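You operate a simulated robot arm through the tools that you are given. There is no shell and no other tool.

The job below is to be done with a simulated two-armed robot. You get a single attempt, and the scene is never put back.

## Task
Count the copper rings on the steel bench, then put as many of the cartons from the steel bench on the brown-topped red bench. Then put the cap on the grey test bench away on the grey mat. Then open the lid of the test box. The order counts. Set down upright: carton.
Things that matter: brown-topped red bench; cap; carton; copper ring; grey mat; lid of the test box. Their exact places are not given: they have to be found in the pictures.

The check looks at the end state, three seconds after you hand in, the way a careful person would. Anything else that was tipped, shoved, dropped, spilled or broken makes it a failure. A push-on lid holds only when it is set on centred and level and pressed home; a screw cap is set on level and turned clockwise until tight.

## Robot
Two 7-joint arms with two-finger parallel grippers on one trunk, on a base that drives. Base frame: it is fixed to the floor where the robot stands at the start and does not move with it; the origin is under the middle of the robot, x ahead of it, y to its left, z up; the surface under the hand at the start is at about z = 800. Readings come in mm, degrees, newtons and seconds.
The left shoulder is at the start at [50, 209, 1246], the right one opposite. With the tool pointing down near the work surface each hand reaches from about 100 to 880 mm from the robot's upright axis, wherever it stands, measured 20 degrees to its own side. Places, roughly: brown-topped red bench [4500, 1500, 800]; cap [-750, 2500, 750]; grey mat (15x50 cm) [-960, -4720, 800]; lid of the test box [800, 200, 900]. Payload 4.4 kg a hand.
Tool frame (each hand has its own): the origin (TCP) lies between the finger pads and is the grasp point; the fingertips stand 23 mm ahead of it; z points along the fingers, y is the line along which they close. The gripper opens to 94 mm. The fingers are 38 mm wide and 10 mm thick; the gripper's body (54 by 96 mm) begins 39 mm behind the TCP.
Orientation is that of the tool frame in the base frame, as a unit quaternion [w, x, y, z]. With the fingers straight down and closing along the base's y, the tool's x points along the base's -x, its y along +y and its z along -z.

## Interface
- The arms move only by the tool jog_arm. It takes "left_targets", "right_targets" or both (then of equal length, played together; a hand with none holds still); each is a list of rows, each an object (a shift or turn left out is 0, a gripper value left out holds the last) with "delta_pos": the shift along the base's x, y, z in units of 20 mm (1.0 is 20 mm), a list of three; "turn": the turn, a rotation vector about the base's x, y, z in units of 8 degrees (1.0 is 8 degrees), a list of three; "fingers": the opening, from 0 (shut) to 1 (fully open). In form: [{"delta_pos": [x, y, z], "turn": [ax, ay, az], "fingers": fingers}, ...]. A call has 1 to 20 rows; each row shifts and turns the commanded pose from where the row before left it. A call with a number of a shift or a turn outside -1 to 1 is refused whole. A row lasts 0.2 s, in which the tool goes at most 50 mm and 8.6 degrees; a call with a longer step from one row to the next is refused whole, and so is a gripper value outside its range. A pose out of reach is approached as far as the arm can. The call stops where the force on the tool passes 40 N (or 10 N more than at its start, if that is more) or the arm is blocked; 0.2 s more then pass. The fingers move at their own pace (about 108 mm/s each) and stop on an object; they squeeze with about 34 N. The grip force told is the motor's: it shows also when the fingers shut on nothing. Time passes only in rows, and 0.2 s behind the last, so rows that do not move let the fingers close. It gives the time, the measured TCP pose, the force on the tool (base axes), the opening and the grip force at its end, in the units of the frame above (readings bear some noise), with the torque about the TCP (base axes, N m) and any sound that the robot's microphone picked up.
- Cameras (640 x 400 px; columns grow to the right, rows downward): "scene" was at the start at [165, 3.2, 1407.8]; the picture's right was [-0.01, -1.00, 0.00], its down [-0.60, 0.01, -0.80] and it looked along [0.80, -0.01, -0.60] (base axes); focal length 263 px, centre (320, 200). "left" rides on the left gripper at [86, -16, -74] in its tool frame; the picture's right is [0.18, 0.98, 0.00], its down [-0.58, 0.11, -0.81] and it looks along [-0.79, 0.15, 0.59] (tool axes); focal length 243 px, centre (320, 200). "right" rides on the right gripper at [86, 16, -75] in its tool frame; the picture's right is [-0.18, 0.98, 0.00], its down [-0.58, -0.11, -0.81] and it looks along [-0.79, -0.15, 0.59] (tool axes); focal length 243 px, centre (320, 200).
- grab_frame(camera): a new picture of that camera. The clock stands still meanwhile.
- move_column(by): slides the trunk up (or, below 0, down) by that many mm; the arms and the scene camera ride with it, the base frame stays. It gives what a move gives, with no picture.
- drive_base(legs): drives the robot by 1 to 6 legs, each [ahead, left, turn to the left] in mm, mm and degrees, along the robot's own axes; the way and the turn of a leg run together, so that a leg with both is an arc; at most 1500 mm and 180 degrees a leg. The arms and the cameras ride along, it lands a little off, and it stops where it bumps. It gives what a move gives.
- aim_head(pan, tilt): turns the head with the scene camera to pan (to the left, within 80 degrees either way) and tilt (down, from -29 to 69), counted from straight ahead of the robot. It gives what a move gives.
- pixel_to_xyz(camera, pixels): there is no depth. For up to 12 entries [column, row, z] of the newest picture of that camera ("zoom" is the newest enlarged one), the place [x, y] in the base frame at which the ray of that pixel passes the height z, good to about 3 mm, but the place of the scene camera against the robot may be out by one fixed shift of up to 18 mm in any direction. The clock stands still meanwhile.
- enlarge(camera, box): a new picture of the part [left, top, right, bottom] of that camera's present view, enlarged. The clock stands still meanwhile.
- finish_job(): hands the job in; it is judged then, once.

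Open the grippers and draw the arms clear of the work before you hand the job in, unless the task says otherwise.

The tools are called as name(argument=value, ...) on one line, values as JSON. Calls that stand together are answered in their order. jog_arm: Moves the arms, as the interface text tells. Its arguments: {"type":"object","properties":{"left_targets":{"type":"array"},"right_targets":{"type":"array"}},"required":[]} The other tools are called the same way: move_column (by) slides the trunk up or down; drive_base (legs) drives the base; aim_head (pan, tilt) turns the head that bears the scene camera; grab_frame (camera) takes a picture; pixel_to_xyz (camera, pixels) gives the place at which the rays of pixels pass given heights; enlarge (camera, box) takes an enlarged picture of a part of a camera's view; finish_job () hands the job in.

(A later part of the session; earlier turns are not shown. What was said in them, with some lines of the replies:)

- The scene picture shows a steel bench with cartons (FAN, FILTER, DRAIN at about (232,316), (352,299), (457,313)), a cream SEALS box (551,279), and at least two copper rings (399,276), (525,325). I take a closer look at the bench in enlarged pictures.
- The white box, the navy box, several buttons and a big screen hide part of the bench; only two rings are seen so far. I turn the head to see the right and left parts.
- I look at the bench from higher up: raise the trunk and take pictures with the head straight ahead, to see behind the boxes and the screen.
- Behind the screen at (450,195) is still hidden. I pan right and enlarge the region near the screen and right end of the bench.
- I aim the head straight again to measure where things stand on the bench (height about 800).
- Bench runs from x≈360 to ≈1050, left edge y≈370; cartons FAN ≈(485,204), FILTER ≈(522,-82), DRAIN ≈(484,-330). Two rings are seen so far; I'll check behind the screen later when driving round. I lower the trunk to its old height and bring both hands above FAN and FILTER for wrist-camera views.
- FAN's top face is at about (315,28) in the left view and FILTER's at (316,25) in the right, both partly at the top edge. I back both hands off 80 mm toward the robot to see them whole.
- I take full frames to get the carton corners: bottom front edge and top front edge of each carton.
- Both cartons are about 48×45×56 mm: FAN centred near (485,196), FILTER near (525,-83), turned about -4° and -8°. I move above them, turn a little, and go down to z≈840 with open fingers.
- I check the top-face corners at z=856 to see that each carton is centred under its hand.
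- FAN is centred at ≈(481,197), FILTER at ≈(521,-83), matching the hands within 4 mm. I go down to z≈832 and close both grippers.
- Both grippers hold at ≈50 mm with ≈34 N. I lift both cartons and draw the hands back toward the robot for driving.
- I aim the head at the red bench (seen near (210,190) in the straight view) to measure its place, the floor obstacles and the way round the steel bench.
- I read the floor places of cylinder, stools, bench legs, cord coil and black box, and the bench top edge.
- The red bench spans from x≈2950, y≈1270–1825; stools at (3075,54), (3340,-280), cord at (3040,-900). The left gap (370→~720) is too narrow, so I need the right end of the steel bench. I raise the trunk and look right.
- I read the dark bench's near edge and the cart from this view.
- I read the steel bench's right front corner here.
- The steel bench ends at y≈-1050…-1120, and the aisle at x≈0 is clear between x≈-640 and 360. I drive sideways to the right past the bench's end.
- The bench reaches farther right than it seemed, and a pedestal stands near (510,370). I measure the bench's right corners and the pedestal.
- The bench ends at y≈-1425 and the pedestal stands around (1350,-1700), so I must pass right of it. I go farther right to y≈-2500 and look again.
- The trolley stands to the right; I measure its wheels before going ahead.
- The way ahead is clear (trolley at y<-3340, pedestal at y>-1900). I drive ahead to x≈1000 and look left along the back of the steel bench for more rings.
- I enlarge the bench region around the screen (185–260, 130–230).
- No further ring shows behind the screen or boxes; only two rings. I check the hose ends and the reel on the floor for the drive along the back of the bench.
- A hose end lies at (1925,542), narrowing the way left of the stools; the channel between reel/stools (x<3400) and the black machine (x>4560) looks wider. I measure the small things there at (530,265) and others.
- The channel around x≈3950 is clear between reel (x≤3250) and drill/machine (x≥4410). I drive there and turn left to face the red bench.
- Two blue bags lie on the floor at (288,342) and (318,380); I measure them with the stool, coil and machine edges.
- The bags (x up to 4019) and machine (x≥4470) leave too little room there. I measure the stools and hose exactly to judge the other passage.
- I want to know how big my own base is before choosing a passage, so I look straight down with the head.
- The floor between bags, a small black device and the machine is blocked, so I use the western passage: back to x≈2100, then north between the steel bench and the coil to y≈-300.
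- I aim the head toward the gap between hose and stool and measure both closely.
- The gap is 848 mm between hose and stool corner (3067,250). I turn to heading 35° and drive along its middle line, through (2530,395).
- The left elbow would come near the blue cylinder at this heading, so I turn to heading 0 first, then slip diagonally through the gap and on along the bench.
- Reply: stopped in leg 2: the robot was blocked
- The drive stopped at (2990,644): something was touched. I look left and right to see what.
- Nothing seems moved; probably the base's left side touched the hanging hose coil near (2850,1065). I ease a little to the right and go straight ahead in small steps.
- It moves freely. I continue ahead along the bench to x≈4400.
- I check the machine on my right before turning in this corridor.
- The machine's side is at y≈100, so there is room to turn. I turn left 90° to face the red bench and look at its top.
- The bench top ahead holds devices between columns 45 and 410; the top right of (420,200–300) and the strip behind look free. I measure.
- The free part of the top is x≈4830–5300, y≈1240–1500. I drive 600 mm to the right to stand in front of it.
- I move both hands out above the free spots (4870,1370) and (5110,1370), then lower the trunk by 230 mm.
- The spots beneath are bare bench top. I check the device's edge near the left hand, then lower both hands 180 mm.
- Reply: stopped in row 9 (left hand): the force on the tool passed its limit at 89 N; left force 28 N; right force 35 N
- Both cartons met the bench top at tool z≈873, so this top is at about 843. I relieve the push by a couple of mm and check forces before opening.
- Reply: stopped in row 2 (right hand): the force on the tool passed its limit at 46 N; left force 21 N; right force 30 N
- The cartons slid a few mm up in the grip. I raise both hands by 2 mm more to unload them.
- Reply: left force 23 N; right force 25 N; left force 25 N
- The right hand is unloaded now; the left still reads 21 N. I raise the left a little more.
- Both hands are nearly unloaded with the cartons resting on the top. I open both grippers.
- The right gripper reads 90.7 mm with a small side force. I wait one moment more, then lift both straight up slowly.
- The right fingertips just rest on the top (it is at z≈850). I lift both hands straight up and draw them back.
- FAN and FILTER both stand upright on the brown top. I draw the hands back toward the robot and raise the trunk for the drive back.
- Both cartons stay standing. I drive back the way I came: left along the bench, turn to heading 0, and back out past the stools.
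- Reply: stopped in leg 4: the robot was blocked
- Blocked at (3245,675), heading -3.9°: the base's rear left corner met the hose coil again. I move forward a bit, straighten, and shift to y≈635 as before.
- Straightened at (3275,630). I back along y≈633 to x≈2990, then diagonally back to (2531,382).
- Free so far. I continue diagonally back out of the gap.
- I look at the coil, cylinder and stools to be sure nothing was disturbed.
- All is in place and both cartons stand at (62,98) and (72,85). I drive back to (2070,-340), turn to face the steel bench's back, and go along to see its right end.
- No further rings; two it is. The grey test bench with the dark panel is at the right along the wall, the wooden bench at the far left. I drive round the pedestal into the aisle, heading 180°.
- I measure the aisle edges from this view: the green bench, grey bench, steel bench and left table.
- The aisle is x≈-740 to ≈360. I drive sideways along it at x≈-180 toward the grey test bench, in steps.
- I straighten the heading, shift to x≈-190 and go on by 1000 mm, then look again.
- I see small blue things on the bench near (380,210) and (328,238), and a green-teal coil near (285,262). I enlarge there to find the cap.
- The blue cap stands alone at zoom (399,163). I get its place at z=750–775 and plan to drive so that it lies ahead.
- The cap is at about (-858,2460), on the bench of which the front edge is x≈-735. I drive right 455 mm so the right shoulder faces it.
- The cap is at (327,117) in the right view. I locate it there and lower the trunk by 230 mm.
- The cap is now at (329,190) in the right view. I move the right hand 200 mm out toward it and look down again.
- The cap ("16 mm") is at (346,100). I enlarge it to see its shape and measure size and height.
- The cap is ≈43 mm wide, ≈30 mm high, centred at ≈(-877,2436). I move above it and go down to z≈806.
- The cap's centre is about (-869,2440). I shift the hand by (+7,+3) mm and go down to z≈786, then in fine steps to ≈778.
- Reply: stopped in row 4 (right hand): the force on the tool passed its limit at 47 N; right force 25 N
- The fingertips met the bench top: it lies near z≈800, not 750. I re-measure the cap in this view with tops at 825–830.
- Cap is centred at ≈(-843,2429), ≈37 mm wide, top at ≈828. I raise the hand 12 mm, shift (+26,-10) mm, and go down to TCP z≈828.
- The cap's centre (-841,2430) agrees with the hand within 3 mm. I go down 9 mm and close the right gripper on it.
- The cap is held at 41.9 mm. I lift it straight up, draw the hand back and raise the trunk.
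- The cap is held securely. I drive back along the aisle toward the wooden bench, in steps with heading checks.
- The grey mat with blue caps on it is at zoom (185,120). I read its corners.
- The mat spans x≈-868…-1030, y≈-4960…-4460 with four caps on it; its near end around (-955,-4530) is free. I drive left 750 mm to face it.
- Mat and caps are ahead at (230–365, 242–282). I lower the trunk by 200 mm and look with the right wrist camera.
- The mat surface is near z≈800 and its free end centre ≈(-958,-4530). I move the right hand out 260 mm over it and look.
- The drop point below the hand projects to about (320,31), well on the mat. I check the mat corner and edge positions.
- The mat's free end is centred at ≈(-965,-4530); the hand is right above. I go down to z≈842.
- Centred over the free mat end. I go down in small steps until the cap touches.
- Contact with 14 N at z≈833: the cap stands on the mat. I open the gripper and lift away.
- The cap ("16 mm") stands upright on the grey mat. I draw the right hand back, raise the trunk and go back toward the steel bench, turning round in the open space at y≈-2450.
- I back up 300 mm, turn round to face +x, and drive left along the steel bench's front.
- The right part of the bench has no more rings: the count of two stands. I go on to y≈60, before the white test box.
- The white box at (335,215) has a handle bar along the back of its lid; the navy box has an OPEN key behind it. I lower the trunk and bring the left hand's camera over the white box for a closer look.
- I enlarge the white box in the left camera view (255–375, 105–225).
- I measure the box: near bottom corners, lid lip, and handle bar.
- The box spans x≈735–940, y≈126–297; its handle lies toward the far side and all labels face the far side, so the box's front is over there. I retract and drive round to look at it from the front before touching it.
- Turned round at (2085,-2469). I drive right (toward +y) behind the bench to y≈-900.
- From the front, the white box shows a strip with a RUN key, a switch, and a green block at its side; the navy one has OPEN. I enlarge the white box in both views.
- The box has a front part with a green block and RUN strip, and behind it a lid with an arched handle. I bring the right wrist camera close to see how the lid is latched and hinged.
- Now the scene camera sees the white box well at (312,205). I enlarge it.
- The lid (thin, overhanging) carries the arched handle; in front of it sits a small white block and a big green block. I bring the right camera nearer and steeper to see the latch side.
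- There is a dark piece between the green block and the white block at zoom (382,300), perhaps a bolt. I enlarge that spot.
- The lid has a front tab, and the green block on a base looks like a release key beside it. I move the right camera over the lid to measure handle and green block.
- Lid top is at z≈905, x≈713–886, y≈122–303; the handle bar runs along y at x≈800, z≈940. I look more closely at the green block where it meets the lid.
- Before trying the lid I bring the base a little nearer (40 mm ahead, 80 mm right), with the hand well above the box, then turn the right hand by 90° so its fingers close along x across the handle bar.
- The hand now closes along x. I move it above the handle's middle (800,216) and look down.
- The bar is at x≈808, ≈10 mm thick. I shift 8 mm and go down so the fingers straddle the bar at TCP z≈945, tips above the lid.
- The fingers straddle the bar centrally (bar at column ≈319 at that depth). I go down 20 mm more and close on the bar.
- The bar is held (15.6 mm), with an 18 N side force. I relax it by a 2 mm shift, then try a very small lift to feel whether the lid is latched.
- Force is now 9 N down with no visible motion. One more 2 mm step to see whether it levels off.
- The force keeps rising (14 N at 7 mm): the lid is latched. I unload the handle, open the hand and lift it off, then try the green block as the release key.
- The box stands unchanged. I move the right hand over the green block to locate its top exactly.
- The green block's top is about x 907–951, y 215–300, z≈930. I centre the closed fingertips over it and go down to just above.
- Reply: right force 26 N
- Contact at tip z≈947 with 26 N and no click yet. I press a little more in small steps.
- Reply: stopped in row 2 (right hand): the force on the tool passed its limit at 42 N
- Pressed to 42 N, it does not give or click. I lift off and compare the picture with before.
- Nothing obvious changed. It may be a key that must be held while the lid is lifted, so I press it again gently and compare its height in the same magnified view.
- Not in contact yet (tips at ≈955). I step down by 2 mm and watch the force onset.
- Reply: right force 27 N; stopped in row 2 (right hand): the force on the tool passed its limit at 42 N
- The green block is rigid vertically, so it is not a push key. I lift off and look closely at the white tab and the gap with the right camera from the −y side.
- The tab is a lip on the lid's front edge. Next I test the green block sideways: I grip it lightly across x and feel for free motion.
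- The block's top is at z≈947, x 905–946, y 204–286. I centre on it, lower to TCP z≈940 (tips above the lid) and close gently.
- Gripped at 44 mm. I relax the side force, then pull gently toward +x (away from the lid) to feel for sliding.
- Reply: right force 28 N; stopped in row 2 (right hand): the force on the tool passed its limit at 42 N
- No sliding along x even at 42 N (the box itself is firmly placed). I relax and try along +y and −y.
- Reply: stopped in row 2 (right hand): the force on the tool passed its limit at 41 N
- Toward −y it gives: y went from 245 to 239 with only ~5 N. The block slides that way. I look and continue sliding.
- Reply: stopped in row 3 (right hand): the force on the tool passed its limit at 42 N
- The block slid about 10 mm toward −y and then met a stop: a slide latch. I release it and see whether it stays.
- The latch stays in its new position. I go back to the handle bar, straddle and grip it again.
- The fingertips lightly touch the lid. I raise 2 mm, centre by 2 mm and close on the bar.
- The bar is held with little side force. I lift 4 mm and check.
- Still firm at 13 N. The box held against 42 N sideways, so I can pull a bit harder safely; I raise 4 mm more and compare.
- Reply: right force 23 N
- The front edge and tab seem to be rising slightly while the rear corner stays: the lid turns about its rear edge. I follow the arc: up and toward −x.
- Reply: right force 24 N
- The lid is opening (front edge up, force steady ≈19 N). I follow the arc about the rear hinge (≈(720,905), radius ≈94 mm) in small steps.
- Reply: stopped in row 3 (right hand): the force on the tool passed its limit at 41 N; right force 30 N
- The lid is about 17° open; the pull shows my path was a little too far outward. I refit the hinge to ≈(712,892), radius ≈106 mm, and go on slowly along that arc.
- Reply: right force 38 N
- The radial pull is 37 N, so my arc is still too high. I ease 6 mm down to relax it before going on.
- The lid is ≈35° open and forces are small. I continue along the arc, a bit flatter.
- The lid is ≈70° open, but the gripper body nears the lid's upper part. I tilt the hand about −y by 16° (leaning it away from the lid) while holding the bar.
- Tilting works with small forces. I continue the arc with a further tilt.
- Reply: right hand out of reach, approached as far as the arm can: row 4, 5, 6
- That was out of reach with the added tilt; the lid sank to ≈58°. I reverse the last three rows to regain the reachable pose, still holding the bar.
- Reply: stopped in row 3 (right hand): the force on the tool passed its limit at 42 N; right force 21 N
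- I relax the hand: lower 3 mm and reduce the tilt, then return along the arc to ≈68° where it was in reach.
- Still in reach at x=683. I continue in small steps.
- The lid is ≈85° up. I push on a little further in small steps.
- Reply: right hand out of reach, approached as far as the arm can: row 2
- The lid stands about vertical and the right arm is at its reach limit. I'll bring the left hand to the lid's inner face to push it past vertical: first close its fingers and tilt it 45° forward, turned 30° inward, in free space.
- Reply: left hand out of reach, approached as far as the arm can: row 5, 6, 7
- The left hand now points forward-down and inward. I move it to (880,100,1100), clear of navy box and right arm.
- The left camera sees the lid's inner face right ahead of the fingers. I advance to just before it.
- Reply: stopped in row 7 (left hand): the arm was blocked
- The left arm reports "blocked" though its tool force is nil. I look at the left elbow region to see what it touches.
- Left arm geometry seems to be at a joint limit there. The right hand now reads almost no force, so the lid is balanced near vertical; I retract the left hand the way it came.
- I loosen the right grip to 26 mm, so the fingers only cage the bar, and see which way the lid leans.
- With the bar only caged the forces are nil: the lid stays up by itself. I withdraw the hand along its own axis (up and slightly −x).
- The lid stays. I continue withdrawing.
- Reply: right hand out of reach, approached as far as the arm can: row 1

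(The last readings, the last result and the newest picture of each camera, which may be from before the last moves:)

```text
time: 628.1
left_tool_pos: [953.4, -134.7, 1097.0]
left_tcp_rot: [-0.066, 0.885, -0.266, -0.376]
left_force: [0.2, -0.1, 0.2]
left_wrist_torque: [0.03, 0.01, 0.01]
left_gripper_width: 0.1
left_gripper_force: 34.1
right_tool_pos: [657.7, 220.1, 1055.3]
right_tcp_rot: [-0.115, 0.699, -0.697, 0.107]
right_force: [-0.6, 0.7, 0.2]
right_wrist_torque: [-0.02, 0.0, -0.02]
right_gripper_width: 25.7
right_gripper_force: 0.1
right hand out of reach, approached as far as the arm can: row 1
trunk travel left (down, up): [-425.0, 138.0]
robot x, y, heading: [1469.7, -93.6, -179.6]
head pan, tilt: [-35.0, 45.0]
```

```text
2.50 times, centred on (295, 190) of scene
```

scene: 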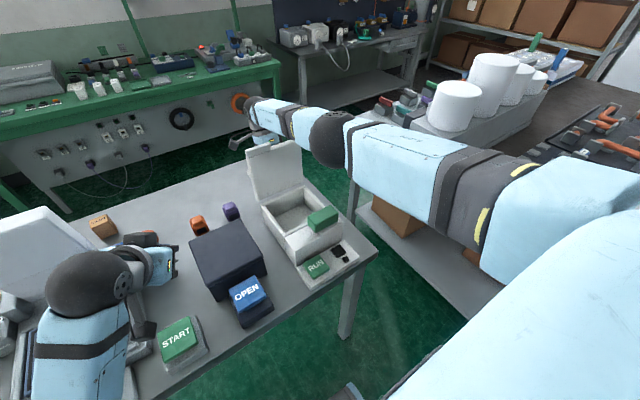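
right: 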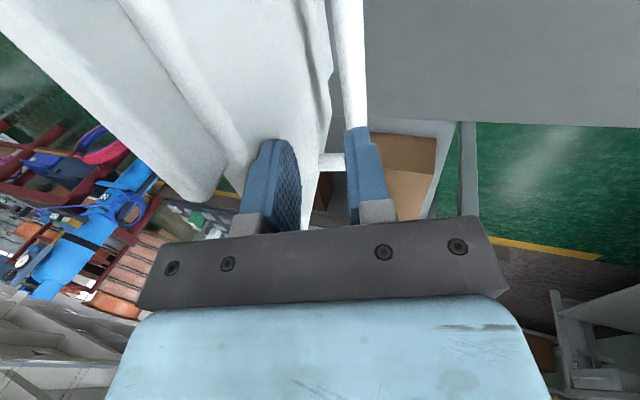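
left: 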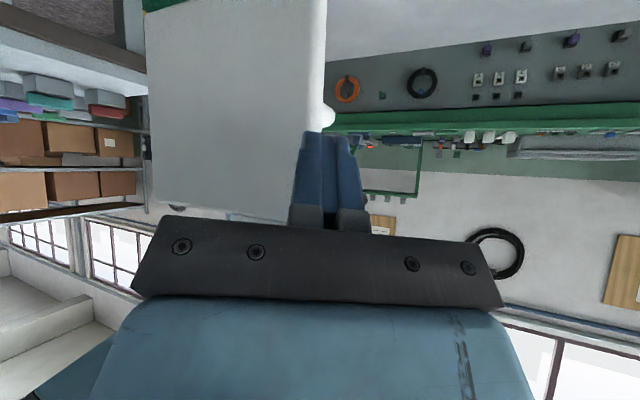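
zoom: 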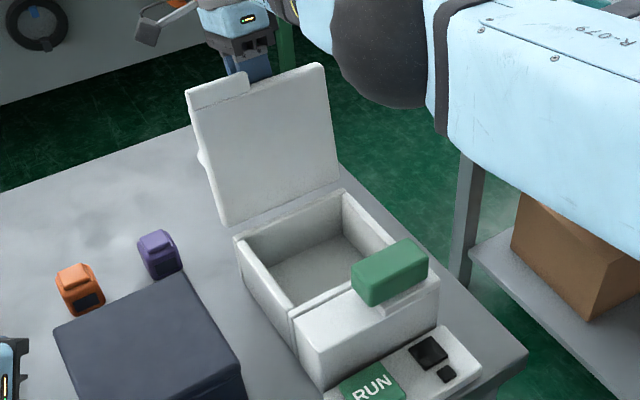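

The lid now leans a little past vertical. I lift the hand clear of it completely.

jog_arm(right_targets=[{"delta_pos": [0, 0, 0.7]}, {"delta_pos": [0, 0, 1]}, {"delta_pos": [0, 0, 1]}, {"delta_pos": [0, 0, 1]}, {"delta_pos": [0, 0, 1]}, {"delta_pos": [0, 0, 1]}, {"delta_pos": [0, 0, 0]}])

enlarge(camera="scene", box=[220, 110, 370, 270])

grab_frame(camera="right")

```text
time: 629.7
left_tool_pos: [954.6, -133.6, 1095.4]
left_tcp_rot: [-0.067, 0.885, -0.267, -0.376]
left_force: [0.5, 0.2, 0.7]
left_wrist_torque: [-0.02, 0.02, 0.0]
left_gripper_width: 0.0
left_gripper_force: 34.8
right_tool_pos: [646.7, 219.7, 1168.2]
right_tcp_rot: [0.116, -0.698, 0.698, -0.11]
right_force: [0.3, 0.4, 0.5]
right_wrist_torque: [0.0, 0.02, 0.0]
right_gripper_width: 26.4
right_gripper_force: 0.0
right hand out of reach, approached as far as the arm can: row 2, 4
trunk travel left (down, up): [-425.0, 138.0]
robot x, y, heading: [1466.3, -93.7, -179.3]
head pan, tilt: [-35.0, 45.0]
```

```text
2.50 times, centred on (295, 190) of scene
```

zoom: 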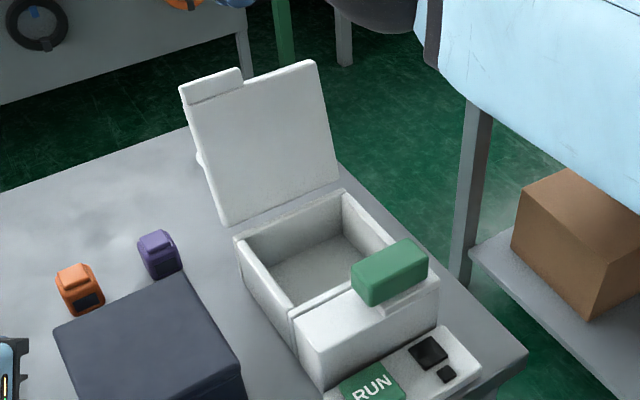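

```text
taken
```

right: 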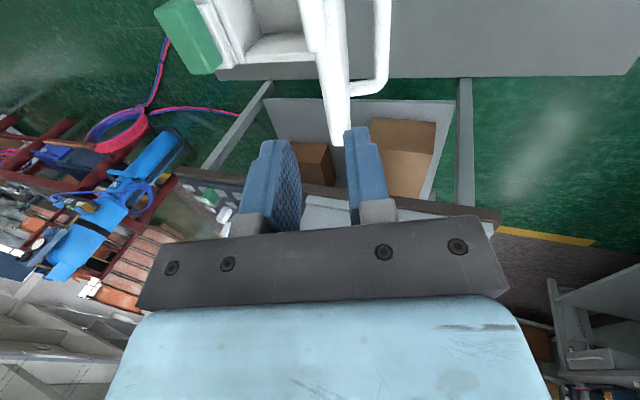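

The lid leans back past vertical and stays open. I draw both hands away: right hand up and back, left hand back to its side.

jog_arm(right_targets=[{"delta_pos": [0.8, 0, 0.3], "turn": [0, 0.3, 0]}, {"delta_pos": [0.8, 0, 0.3], "turn": [0, 0.3, 0]}, {"delta_pos": [0.9, 0, 0.2], "turn": [0, 0.3, 0]}, {"delta_pos": [0.9, 0, 0.2], "turn": [0, 0.3, 0]}, {"delta_pos": [0.9, 0, 0.2], "turn": [0, 0.3, 0]}, {"delta_pos": [0.9, 0, 0.2], "turn": [0, 0.3, 0]}, {"delta_pos": [0.9, 0, 0], "turn": [0, 0.3, 0]}, {"delta_pos": [0.9, 0, 0]}, {"delta_pos": [0.9, 0, 0]}, {"delta_pos": [0.9, -0.2, 0]}, {"delta_pos": [0.9, -0.2, 0]}, {"delta_pos": [0.9, -0.2, 0]}, {"delta_pos": [0.9, -0.2, 0]}, {"delta_pos": [0.9, -0.2, 0]}, {"delta_pos": [0.9, -0.2, 0]}, {"delta_pos": [0.9, -0.2, 0]}, {"delta_pos": [0.9, -0.2, 0]}, {"delta_pos": [0.9, -0.2, 0]}, {"delta_pos": [0.9, -0.2, 0], "fingers": 1}, {"delta_pos": [0, 0, 0], "fingers": 1}], left_targets=[{"delta_pos": [0.3, -0.6, 0.3]}, {"delta_pos": [0.3, -0.6, 0.3]}, {"delta_pos": [0.3, -0.6, 0.3]}, {"delta_pos": [0.3, -0.6, 0.3]}, {"delta_pos": [0.3, -0.6, 0.3]}, {"delta_pos": [0.3, -0.6, 0]}, {"delta_pos": [0.3, -0.6, 0]}, {"delta_pos": [0.3, -0.6, 0]}, {"delta_pos": [0.3, -0.6, 0]}, {"delta_pos": [0.3, -0.6, 0]}, {"delta_pos": [0.3, -0.6, 0]}, {"delta_pos": [0.3, -0.6, 0]}, {"delta_pos": [0, 0, 0]}, {"delta_pos": [0, 0, 0]}, {"delta_pos": [0, 0, 0]}, {"delta_pos": [0, 0, 0]}, {"delta_pos": [0, 0, 0]}, {"delta_pos": [0, 0, 0]}, {"delta_pos": [0, 0, 0], "fingers": 1}, {"delta_pos": [0, 0, 0], "fingers": 1}])

grab_frame(camera="scene")

enlarge(camera="scene", box=[220, 110, 370, 270])

```text
time: 633.9
left_tool_pos: [1024.6, -276.0, 1128.9]
left_tcp_rot: [-0.067, 0.885, -0.266, -0.376]
left_force: [0.4, 0.4, 0.2]
left_wrist_torque: [0.02, -0.02, 0.02]
left_gripper_width: 93.7
left_gripper_force: 0.0
right_tool_pos: [600.7, 225.9, 1198.5]
right_tcp_rot: [0.01, -0.706, 0.708, -0.005]
right_force: [0.9, 0.3, 1.2]
right_wrist_torque: [0.05, -0.02, -0.01]
right_gripper_width: 93.9
right_gripper_force: 0.0
right hand out of reach, approached as far as the arm can: row 1, 2, 3, 4, 5, 6, 7, 8, 9, 10, 11, 12, 13, 14, 15, 16, 17, 18, 19
trunk travel left (down, up): [-425.0, 138.0]
robot x, y, heading: [1466.8, -91.3, -180.1]
head pan, tilt: [-35.0, 45.0]
```

```text
taken
```

scene: 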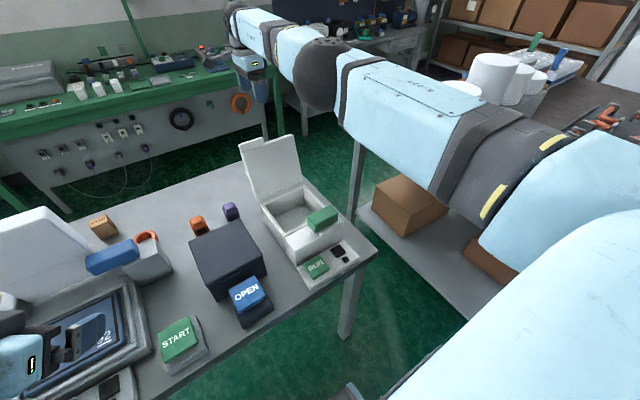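

```text
2.50 times, centred on (295, 190) of scene
```

zoom: 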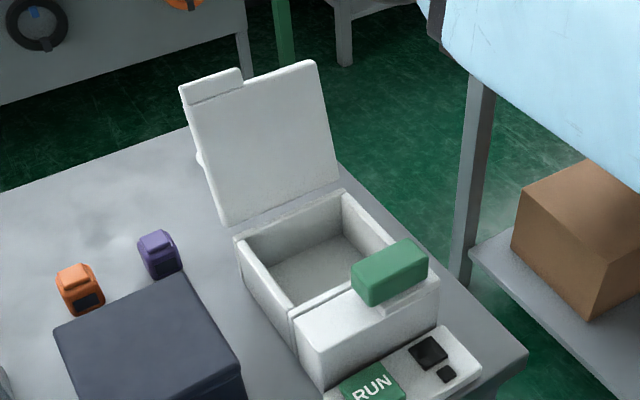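

The lid is steady, leaning back. The right arm is stretched out straight and did not follow back; I try bringing it back toward +x in smaller moves.

jog_arm(right_targets=[{"delta_pos": [0, 0, 0]}, {"delta_pos": [0.2, 0, 0]}, {"delta_pos": [0, 0, 0]}])

```text
time: 634.7
left_tool_pos: [1024.4, -277.1, 1127.6]
left_tcp_rot: [-0.066, 0.885, -0.266, -0.376]
left_force: [-0.1, 0.6, -0.1]
left_wrist_torque: [-0.03, 0.02, 0.03]
left_gripper_width: 94.2
left_gripper_force: 0.0
right_tool_pos: [601.1, 226.0, 1197.8]
right_tcp_rot: [0.011, -0.706, 0.708, -0.005]
right_force: [0.0, -0.6, 0.9]
right_wrist_torque: [0.02, 0.01, 0.01]
right_gripper_width: 94.1
right_gripper_force: 0.1
right hand out of reach, approached as far as the arm can: row 2
trunk travel left (down, up): [-425.0, 138.0]
robot x, y, heading: [1467.7, -92.4, -179.4]
head pan, tilt: [-35.0, 45.0]
```

The arm is straight (singular), so pulling straight back does nothing. I move it sideways (−y) and up a bit to bend the elbow.

jog_arm(right_targets=[{"delta_pos": [0.3, -1, 0.5]}, {"delta_pos": [0.3, -1, 0.5]}, {"delta_pos": [0.3, -1, 0.5]}, {"delta_pos": [0.3, -1, 0.5]}, {"delta_pos": [0, 0, 0]}])

```text
time: 635.9
left_tool_pos: [1023.9, -276.6, 1129.5]
left_tcp_rot: [-0.067, 0.885, -0.267, -0.375]
left_force: [-0.7, -0.1, -0.4]
left_wrist_torque: [-0.02, -0.01, 0.01]
left_gripper_width: 94.1
left_gripper_force: 0.1
right_tool_pos: [603.2, 147.0, 1240.2]
right_tcp_rot: [0.011, -0.706, 0.708, -0.005]
right_force: [0.5, 0.0, -0.1]
right_wrist_torque: [0.0, -0.01, 0.01]
right_gripper_width: 94.0
right_gripper_force: 0.1
right hand out of reach, approached as far as the arm can: row 1, 2, 3, 4
trunk travel left (down, up): [-425.0, 138.0]
robot x, y, heading: [1469.4, -96.0, -179.8]
head pan, tilt: [-35.0, 45.0]
```

jog_arm(right_targets=[{"delta_pos": [0.5, 1, -0.3]}, {"delta_pos": [0.5, 1, -0.3]}, {"delta_pos": [0.5, 1, -0.3]}, {"delta_pos": [0.5, 1, -0.3]}, {"delta_pos": [0.5, 1, -0.3]}, {"delta_pos": [0.5, 1, -0.3]}, {"delta_pos": [0, 0, 0]}])

grab_frame(camera="scene")

```text
time: 637.5
left_tool_pos: [1024.9, -277.4, 1129.1]
left_tcp_rot: [-0.067, 0.885, -0.266, -0.377]
left_force: [0.9, 0.2, -0.2]
left_wrist_torque: [0.02, 0.0, -0.02]
left_gripper_width: 94.0
left_gripper_force: 0.1
right_tool_pos: [604.3, 267.6, 1205.0]
right_tcp_rot: [0.012, -0.707, 0.707, -0.005]
right_force: [-0.1, -0.9, 0.1]
right_wrist_torque: [-0.01, 0.01, 0.02]
right_gripper_width: 93.9
right_gripper_force: 0.0
right hand out of reach, approached as far as the arm can: row 1, 2, 3, 4, 5, 6
trunk travel left (down, up): [-425.0, 138.0]
robot x, y, heading: [1467.1, -95.4, -179.7]
head pan, tilt: [-35.0, 45.0]
```

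```text
taken
```

scene: 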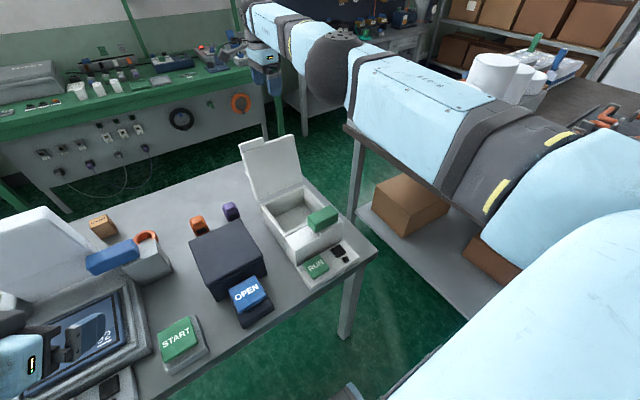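

Still straight. I try a roll of the hand about x, which forces the wrist and elbow joints to move.

jog_arm(right_targets=[{"turn": [1, 0, 0]}, {"turn": [1, 0, 0]}, {"turn": [1, 0, 0]}, {"delta_pos": [0.5, 0, 0]}, {"delta_pos": [0.5, 0, 0]}, {"delta_pos": [0.5, 0, 0]}, {"delta_pos": [0, 0, 0]}])

```text
time: 639.1
left_tool_pos: [1024.9, -275.7, 1128.6]
left_tcp_rot: [-0.067, 0.884, -0.267, -0.377]
left_force: [-0.1, -0.1, -0.1]
left_wrist_torque: [0.03, 0.0, -0.01]
left_gripper_width: 93.7
left_gripper_force: 0.0
right_tool_pos: [601.0, 267.4, 1205.9]
right_tcp_rot: [0.158, -0.688, 0.694, 0.142]
right_force: [-0.1, -0.5, 0.3]
right_wrist_torque: [-0.03, 0.03, 0.0]
right_gripper_width: 93.7
right_gripper_force: 0.0
right hand out of reach, approached as far as the arm can: row 2, 4, 5, 6
trunk travel left (down, up): [-425.0, 138.0]
robot x, y, heading: [1471.8, -89.2, -179.6]
head pan, tilt: [-35.0, 45.0]
```

I try the other way: a small move outward first (to straighten fully), then back in.

jog_arm(right_targets=[{"delta_pos": [-0.3, 0, 0]}, {"delta_pos": [0, 0, 0]}])

jog_arm(right_targets=[{"delta_pos": [0, 0, -0.5]}, {"delta_pos": [0, 0, -0.5]}, {"delta_pos": [0, 0, 0]}])

jog_arm(right_targets=[{"turn": [0, 0, 0.8]}, {"turn": [0, 0, 0.8]}, {"delta_pos": [0, 0, 0]}])

```text
time: 639.7
left_tool_pos: [1024.1, -276.8, 1127.6]
left_tcp_rot: [-0.068, 0.885, -0.266, -0.377]
left_force: [-0.1, -0.3, 0.7]
left_wrist_torque: [0.03, -0.01, 0.03]
left_gripper_width: 93.7
left_gripper_force: 0.0
right_tool_pos: [600.0, 266.8, 1206.5]
right_tcp_rot: [0.157, -0.69, 0.692, 0.142]
right_force: [0.1, -1.0, 0.0]
right_wrist_torque: [-0.01, 0.01, -0.01]
right_gripper_width: 94.0
right_gripper_force: 0.0
right hand out of reach, approached as far as the arm can: row 1
trunk travel left (down, up): [-425.0, 138.0]
robot x, y, heading: [1467.9, -95.7, -180.1]
head pan, tilt: [-35.0, 45.0]
```

```text
time: 640.5
left_tool_pos: [1024.0, -278.2, 1127.8]
left_tcp_rot: [-0.067, 0.885, -0.266, -0.377]
left_force: [0.0, -0.5, 0.9]
left_wrist_torque: [-0.03, 0.0, -0.01]
left_gripper_width: 93.9
left_gripper_force: 0.0
right_tool_pos: [598.9, 267.6, 1185.5]
right_tcp_rot: [0.157, -0.689, 0.693, 0.143]
right_force: [0.3, -0.9, 0.1]
right_wrist_torque: [-0.03, 0.01, -0.01]
right_gripper_width: 94.1
right_gripper_force: 0.0
trunk travel left (down, up): [-425.0, 138.0]
robot x, y, heading: [1471.8, -90.1, -179.4]
head pan, tilt: [-35.0, 45.0]
```

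```text
time: 641.3
left_tool_pos: [1025.2, -276.7, 1128.2]
left_tcp_rot: [-0.068, 0.885, -0.267, -0.377]
left_force: [0.2, -0.1, 0.9]
left_wrist_torque: [0.0, 0.02, 0.01]
left_gripper_width: 94.1
left_gripper_force: 0.0
right_tool_pos: [600.3, 266.6, 1185.7]
right_tcp_rot: [-0.14, 0.762, -0.612, -0.159]
right_force: [-0.4, -1.1, 0.1]
right_wrist_torque: [-0.03, -0.01, 0.0]
right_gripper_width: 94.1
right_gripper_force: 0.1
trunk travel left (down, up): [-425.0, 138.0]
robot x, y, heading: [1470.9, -90.6, -179.5]
head pan, tilt: [-35.0, 45.0]
```

Moving down was in reach. Now I try a small step back toward +x again.

jog_arm(right_targets=[{"delta_pos": [0.1, 0, 0]}, {"delta_pos": [0.1, 0, 0]}, {"delta_pos": [0.2, 0, 0]}, {"delta_pos": [0.3, 0, 0]}, {"delta_pos": [0.5, 0, 0]}, {"delta_pos": [0.5, 0, 0]}, {"delta_pos": [0, 0, 0]}])

```text
time: 642.9
left_tool_pos: [1024.8, -277.5, 1127.7]
left_tcp_rot: [-0.067, 0.885, -0.266, -0.376]
left_force: [0.1, 0.0, -0.6]
left_wrist_torque: [0.0, 0.05, 0.03]
left_gripper_width: 94.2
left_gripper_force: 0.2
right_tool_pos: [633.7, 266.8, 1185.5]
right_tcp_rot: [-0.14, 0.762, -0.611, -0.16]
right_force: [0.3, 0.1, 0.2]
right_wrist_torque: [0.0, 0.01, -0.01]
right_gripper_width: 94.0
right_gripper_force: 0.0
trunk travel left (down, up): [-425.0, 138.0]
robot x, y, heading: [1466.7, -92.1, -179.5]
head pan, tilt: [-35.0, 45.0]
```

It works now. I continue back toward the robot above the lid.

jog_arm(right_targets=[{"delta_pos": [0.8, 0, 0]}, {"delta_pos": [0.8, 0, 0]}, {"delta_pos": [0.9, 0, 0]}, {"delta_pos": [0.9, -0.2, 0]}, {"delta_pos": [0.9, -0.2, 0]}, {"delta_pos": [0.9, -0.2, 0]}, {"delta_pos": [0.9, -0.2, 0]}, {"delta_pos": [0.9, -0.2, 0]}, {"delta_pos": [0.9, -0.3, 0]}, {"delta_pos": [0.9, -0.3, 0]}, {"delta_pos": [0.9, -0.3, 0]}, {"delta_pos": [0.9, -0.3, 0]}, {"delta_pos": [0.9, -0.3, 0]}, {"delta_pos": [0.9, -0.3, 0]}, {"delta_pos": [0.9, -0.3, 0]}, {"delta_pos": [0.9, -0.3, 0]}, {"delta_pos": [0.9, -0.3, 0]}, {"delta_pos": [0.9, -0.3, 0]}, {"delta_pos": [0.9, -0.3, 0]}, {"delta_pos": [0, 0, 0]}])

grab_frame(camera="scene")

enlarge(camera="scene", box=[220, 110, 370, 270])

```text
time: 647.1
left_tool_pos: [1023.9, -278.2, 1128.4]
left_tcp_rot: [-0.067, 0.885, -0.267, -0.375]
left_force: [-0.1, -0.1, 0.0]
left_wrist_torque: [-0.02, -0.01, 0.0]
left_gripper_width: 94.0
left_gripper_force: 0.1
right_tool_pos: [972.1, 181.4, 1185.2]
right_tcp_rot: [-0.141, 0.761, -0.612, -0.16]
right_force: [-1.1, 0.5, 0.3]
right_wrist_torque: [0.0, -0.02, 0.01]
right_gripper_width: 93.9
right_gripper_force: 0.1
trunk travel left (down, up): [-425.0, 138.0]
robot x, y, heading: [1471.3, -93.8, -179.8]
head pan, tilt: [-35.0, 45.0]
```

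```text
taken
```

scene: 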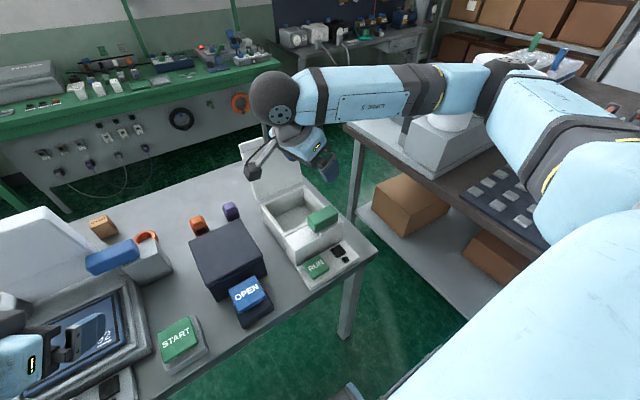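

```text
2.50 times, centred on (295, 190) of scene
```

zoom: 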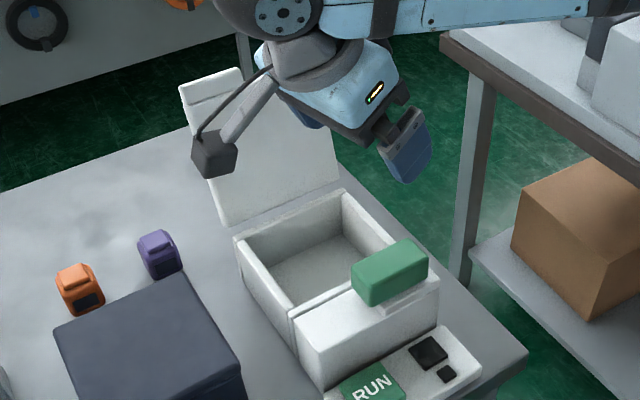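

The lid stands as before. I draw the right hand farther back and take a final look at the box.

jog_arm(right_targets=[{"delta_pos": [1, -0.6, 0.2]}, {"delta_pos": [1, -0.6, 0.2]}, {"delta_pos": [1, -0.6, 0.2]}, {"delta_pos": [1, -0.6, 0.2]}, {"delta_pos": [1, -0.6, 0.2]}, {"delta_pos": [1, -0.6, 0.2]}, {"delta_pos": [0.3, -0.6, 0]}, {"delta_pos": [0, 0, 0]}])

grab_frame(camera="scene")

enlarge(camera="scene", box=[200, 110, 380, 270])

```text
time: 648.9
left_tool_pos: [1025.5, -276.4, 1129.1]
left_tcp_rot: [-0.068, 0.885, -0.266, -0.377]
left_force: [0.0, 1.0, 0.7]
left_wrist_torque: [0.03, -0.01, 0.01]
left_gripper_width: 93.7
left_gripper_force: 0.1
right_tool_pos: [1098.9, 97.0, 1208.6]
right_tcp_rot: [-0.141, 0.762, -0.612, -0.159]
right_force: [-0.1, -0.4, -0.5]
right_wrist_torque: [-0.01, 0.04, -0.02]
right_gripper_width: 93.9
right_gripper_force: 0.1
trunk travel left (down, up): [-425.0, 138.0]
robot x, y, heading: [1470.0, -93.2, -179.4]
head pan, tilt: [-35.0, 45.0]
```

```text
taken
```

scene: 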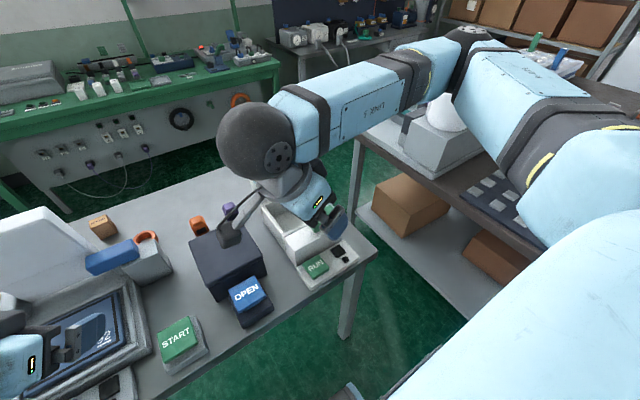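

```text
2.50 times, centred on (290, 190) of scene
```

zoom: 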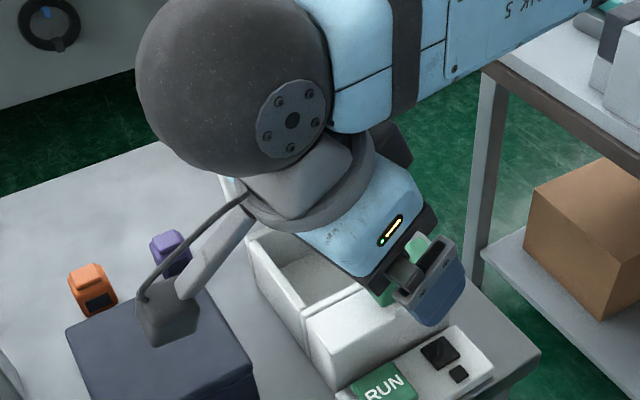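

The hand hides the view, so I back the robot away from the bench by 350 mm and look at everything once more.

drive_base(legs=[[-350, 0, 0]])

aim_head(pan=-15, tilt=35)

grab_frame(camera="scene")

enlarge(camera="scene", box=[240, 120, 480, 280])

```text
time: 651.2
left_tool_pos: [1367.9, -274.6, 1128.1]
left_tcp_rot: [-0.066, 0.885, -0.265, -0.377]
left_force: [-0.9, -0.1, -0.9]
left_wrist_torque: [-0.04, 0.01, -0.01]
left_gripper_width: 94.0
left_gripper_force: 0.0
right_tool_pos: [1442.2, 98.6, 1209.2]
right_tcp_rot: [-0.141, 0.762, -0.612, -0.159]
right_force: [0.5, 0.4, 0.3]
right_wrist_torque: [0.0, -0.02, -0.03]
right_gripper_width: 94.1
right_gripper_force: 0.1
trunk travel left (down, up): [-425.0, 138.0]
robot x, y, heading: [1813.1, -89.4, -179.5]
head pan, tilt: [-35.0, 45.0]
```

```text
time: 652.0
left_tool_pos: [1368.0, -275.7, 1128.5]
left_tcp_rot: [-0.066, 0.885, -0.265, -0.376]
left_force: [-0.1, 0.4, -0.1]
left_wrist_torque: [0.01, -0.03, -0.01]
left_gripper_width: 93.9
left_gripper_force: 0.0
right_tool_pos: [1442.5, 100.5, 1209.7]
right_tcp_rot: [-0.14, 0.762, -0.611, -0.159]
right_force: [0.4, 0.2, 0.1]
right_wrist_torque: [-0.01, -0.01, 0.01]
right_gripper_width: 94.0
right_gripper_force: 0.0
trunk travel left (down, up): [-425.0, 138.0]
robot x, y, heading: [1810.0, -92.3, -179.4]
head pan, tilt: [-15.0, 35.0]
```

```text
taken
```

scene: 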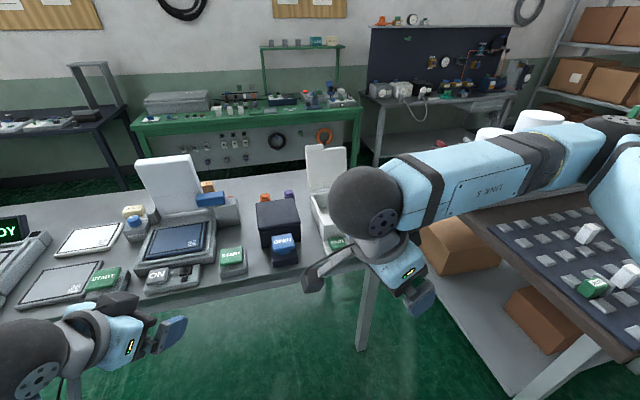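

```text
2.50 times, centred on (360, 200) of scene
```

zoom: 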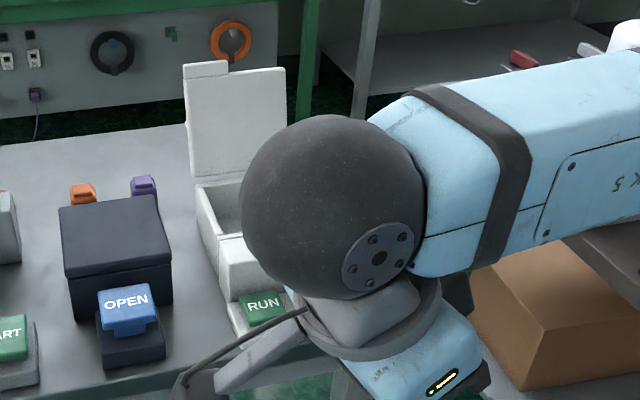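

The lid stands open past vertical and stays. Two cartons stand upright on the red bench (two copper rings counted), and the cap is on the grey mat. Both grippers are open and clear, so I hand in.

finish_job()

```text
The job is handed in.
```

I finished all three parts in the order you gave and handed the job in. I don't have the check's verdict yet.

- **Cartons:** I counted two copper rings on the steel bench, so I moved two cartons, FAN and FILTER. Both stand upright on the brown-topped red bench. The DRAIN carton stays on the steel bench.
- **Cap:** The blue "16 mm" cap from the grey test bench stands upright on the free end of the grey mat, beside the four blue caps already there.
- **Test box:** I took the white box with the RUN key as the test box, because its lid is where you said it would be. The lid had a green slide latch that had to be moved about 10 mm first. The lid now stands open slightly past vertical and held still when I looked again about 20 seconds later.

**Bumps on the way:**
- The base touched something twice beside the red bench, most likely the hose coil. I saw nothing moved when I looked afterwards.
- Both cartons met the bench harder than I meant (a peak of 89 N at the left hand) because its top is higher than the given 800 mm. They slid a few millimetres in the grip but stood upright when I released them.

Both grippers are open and the arms are clear of the bench.
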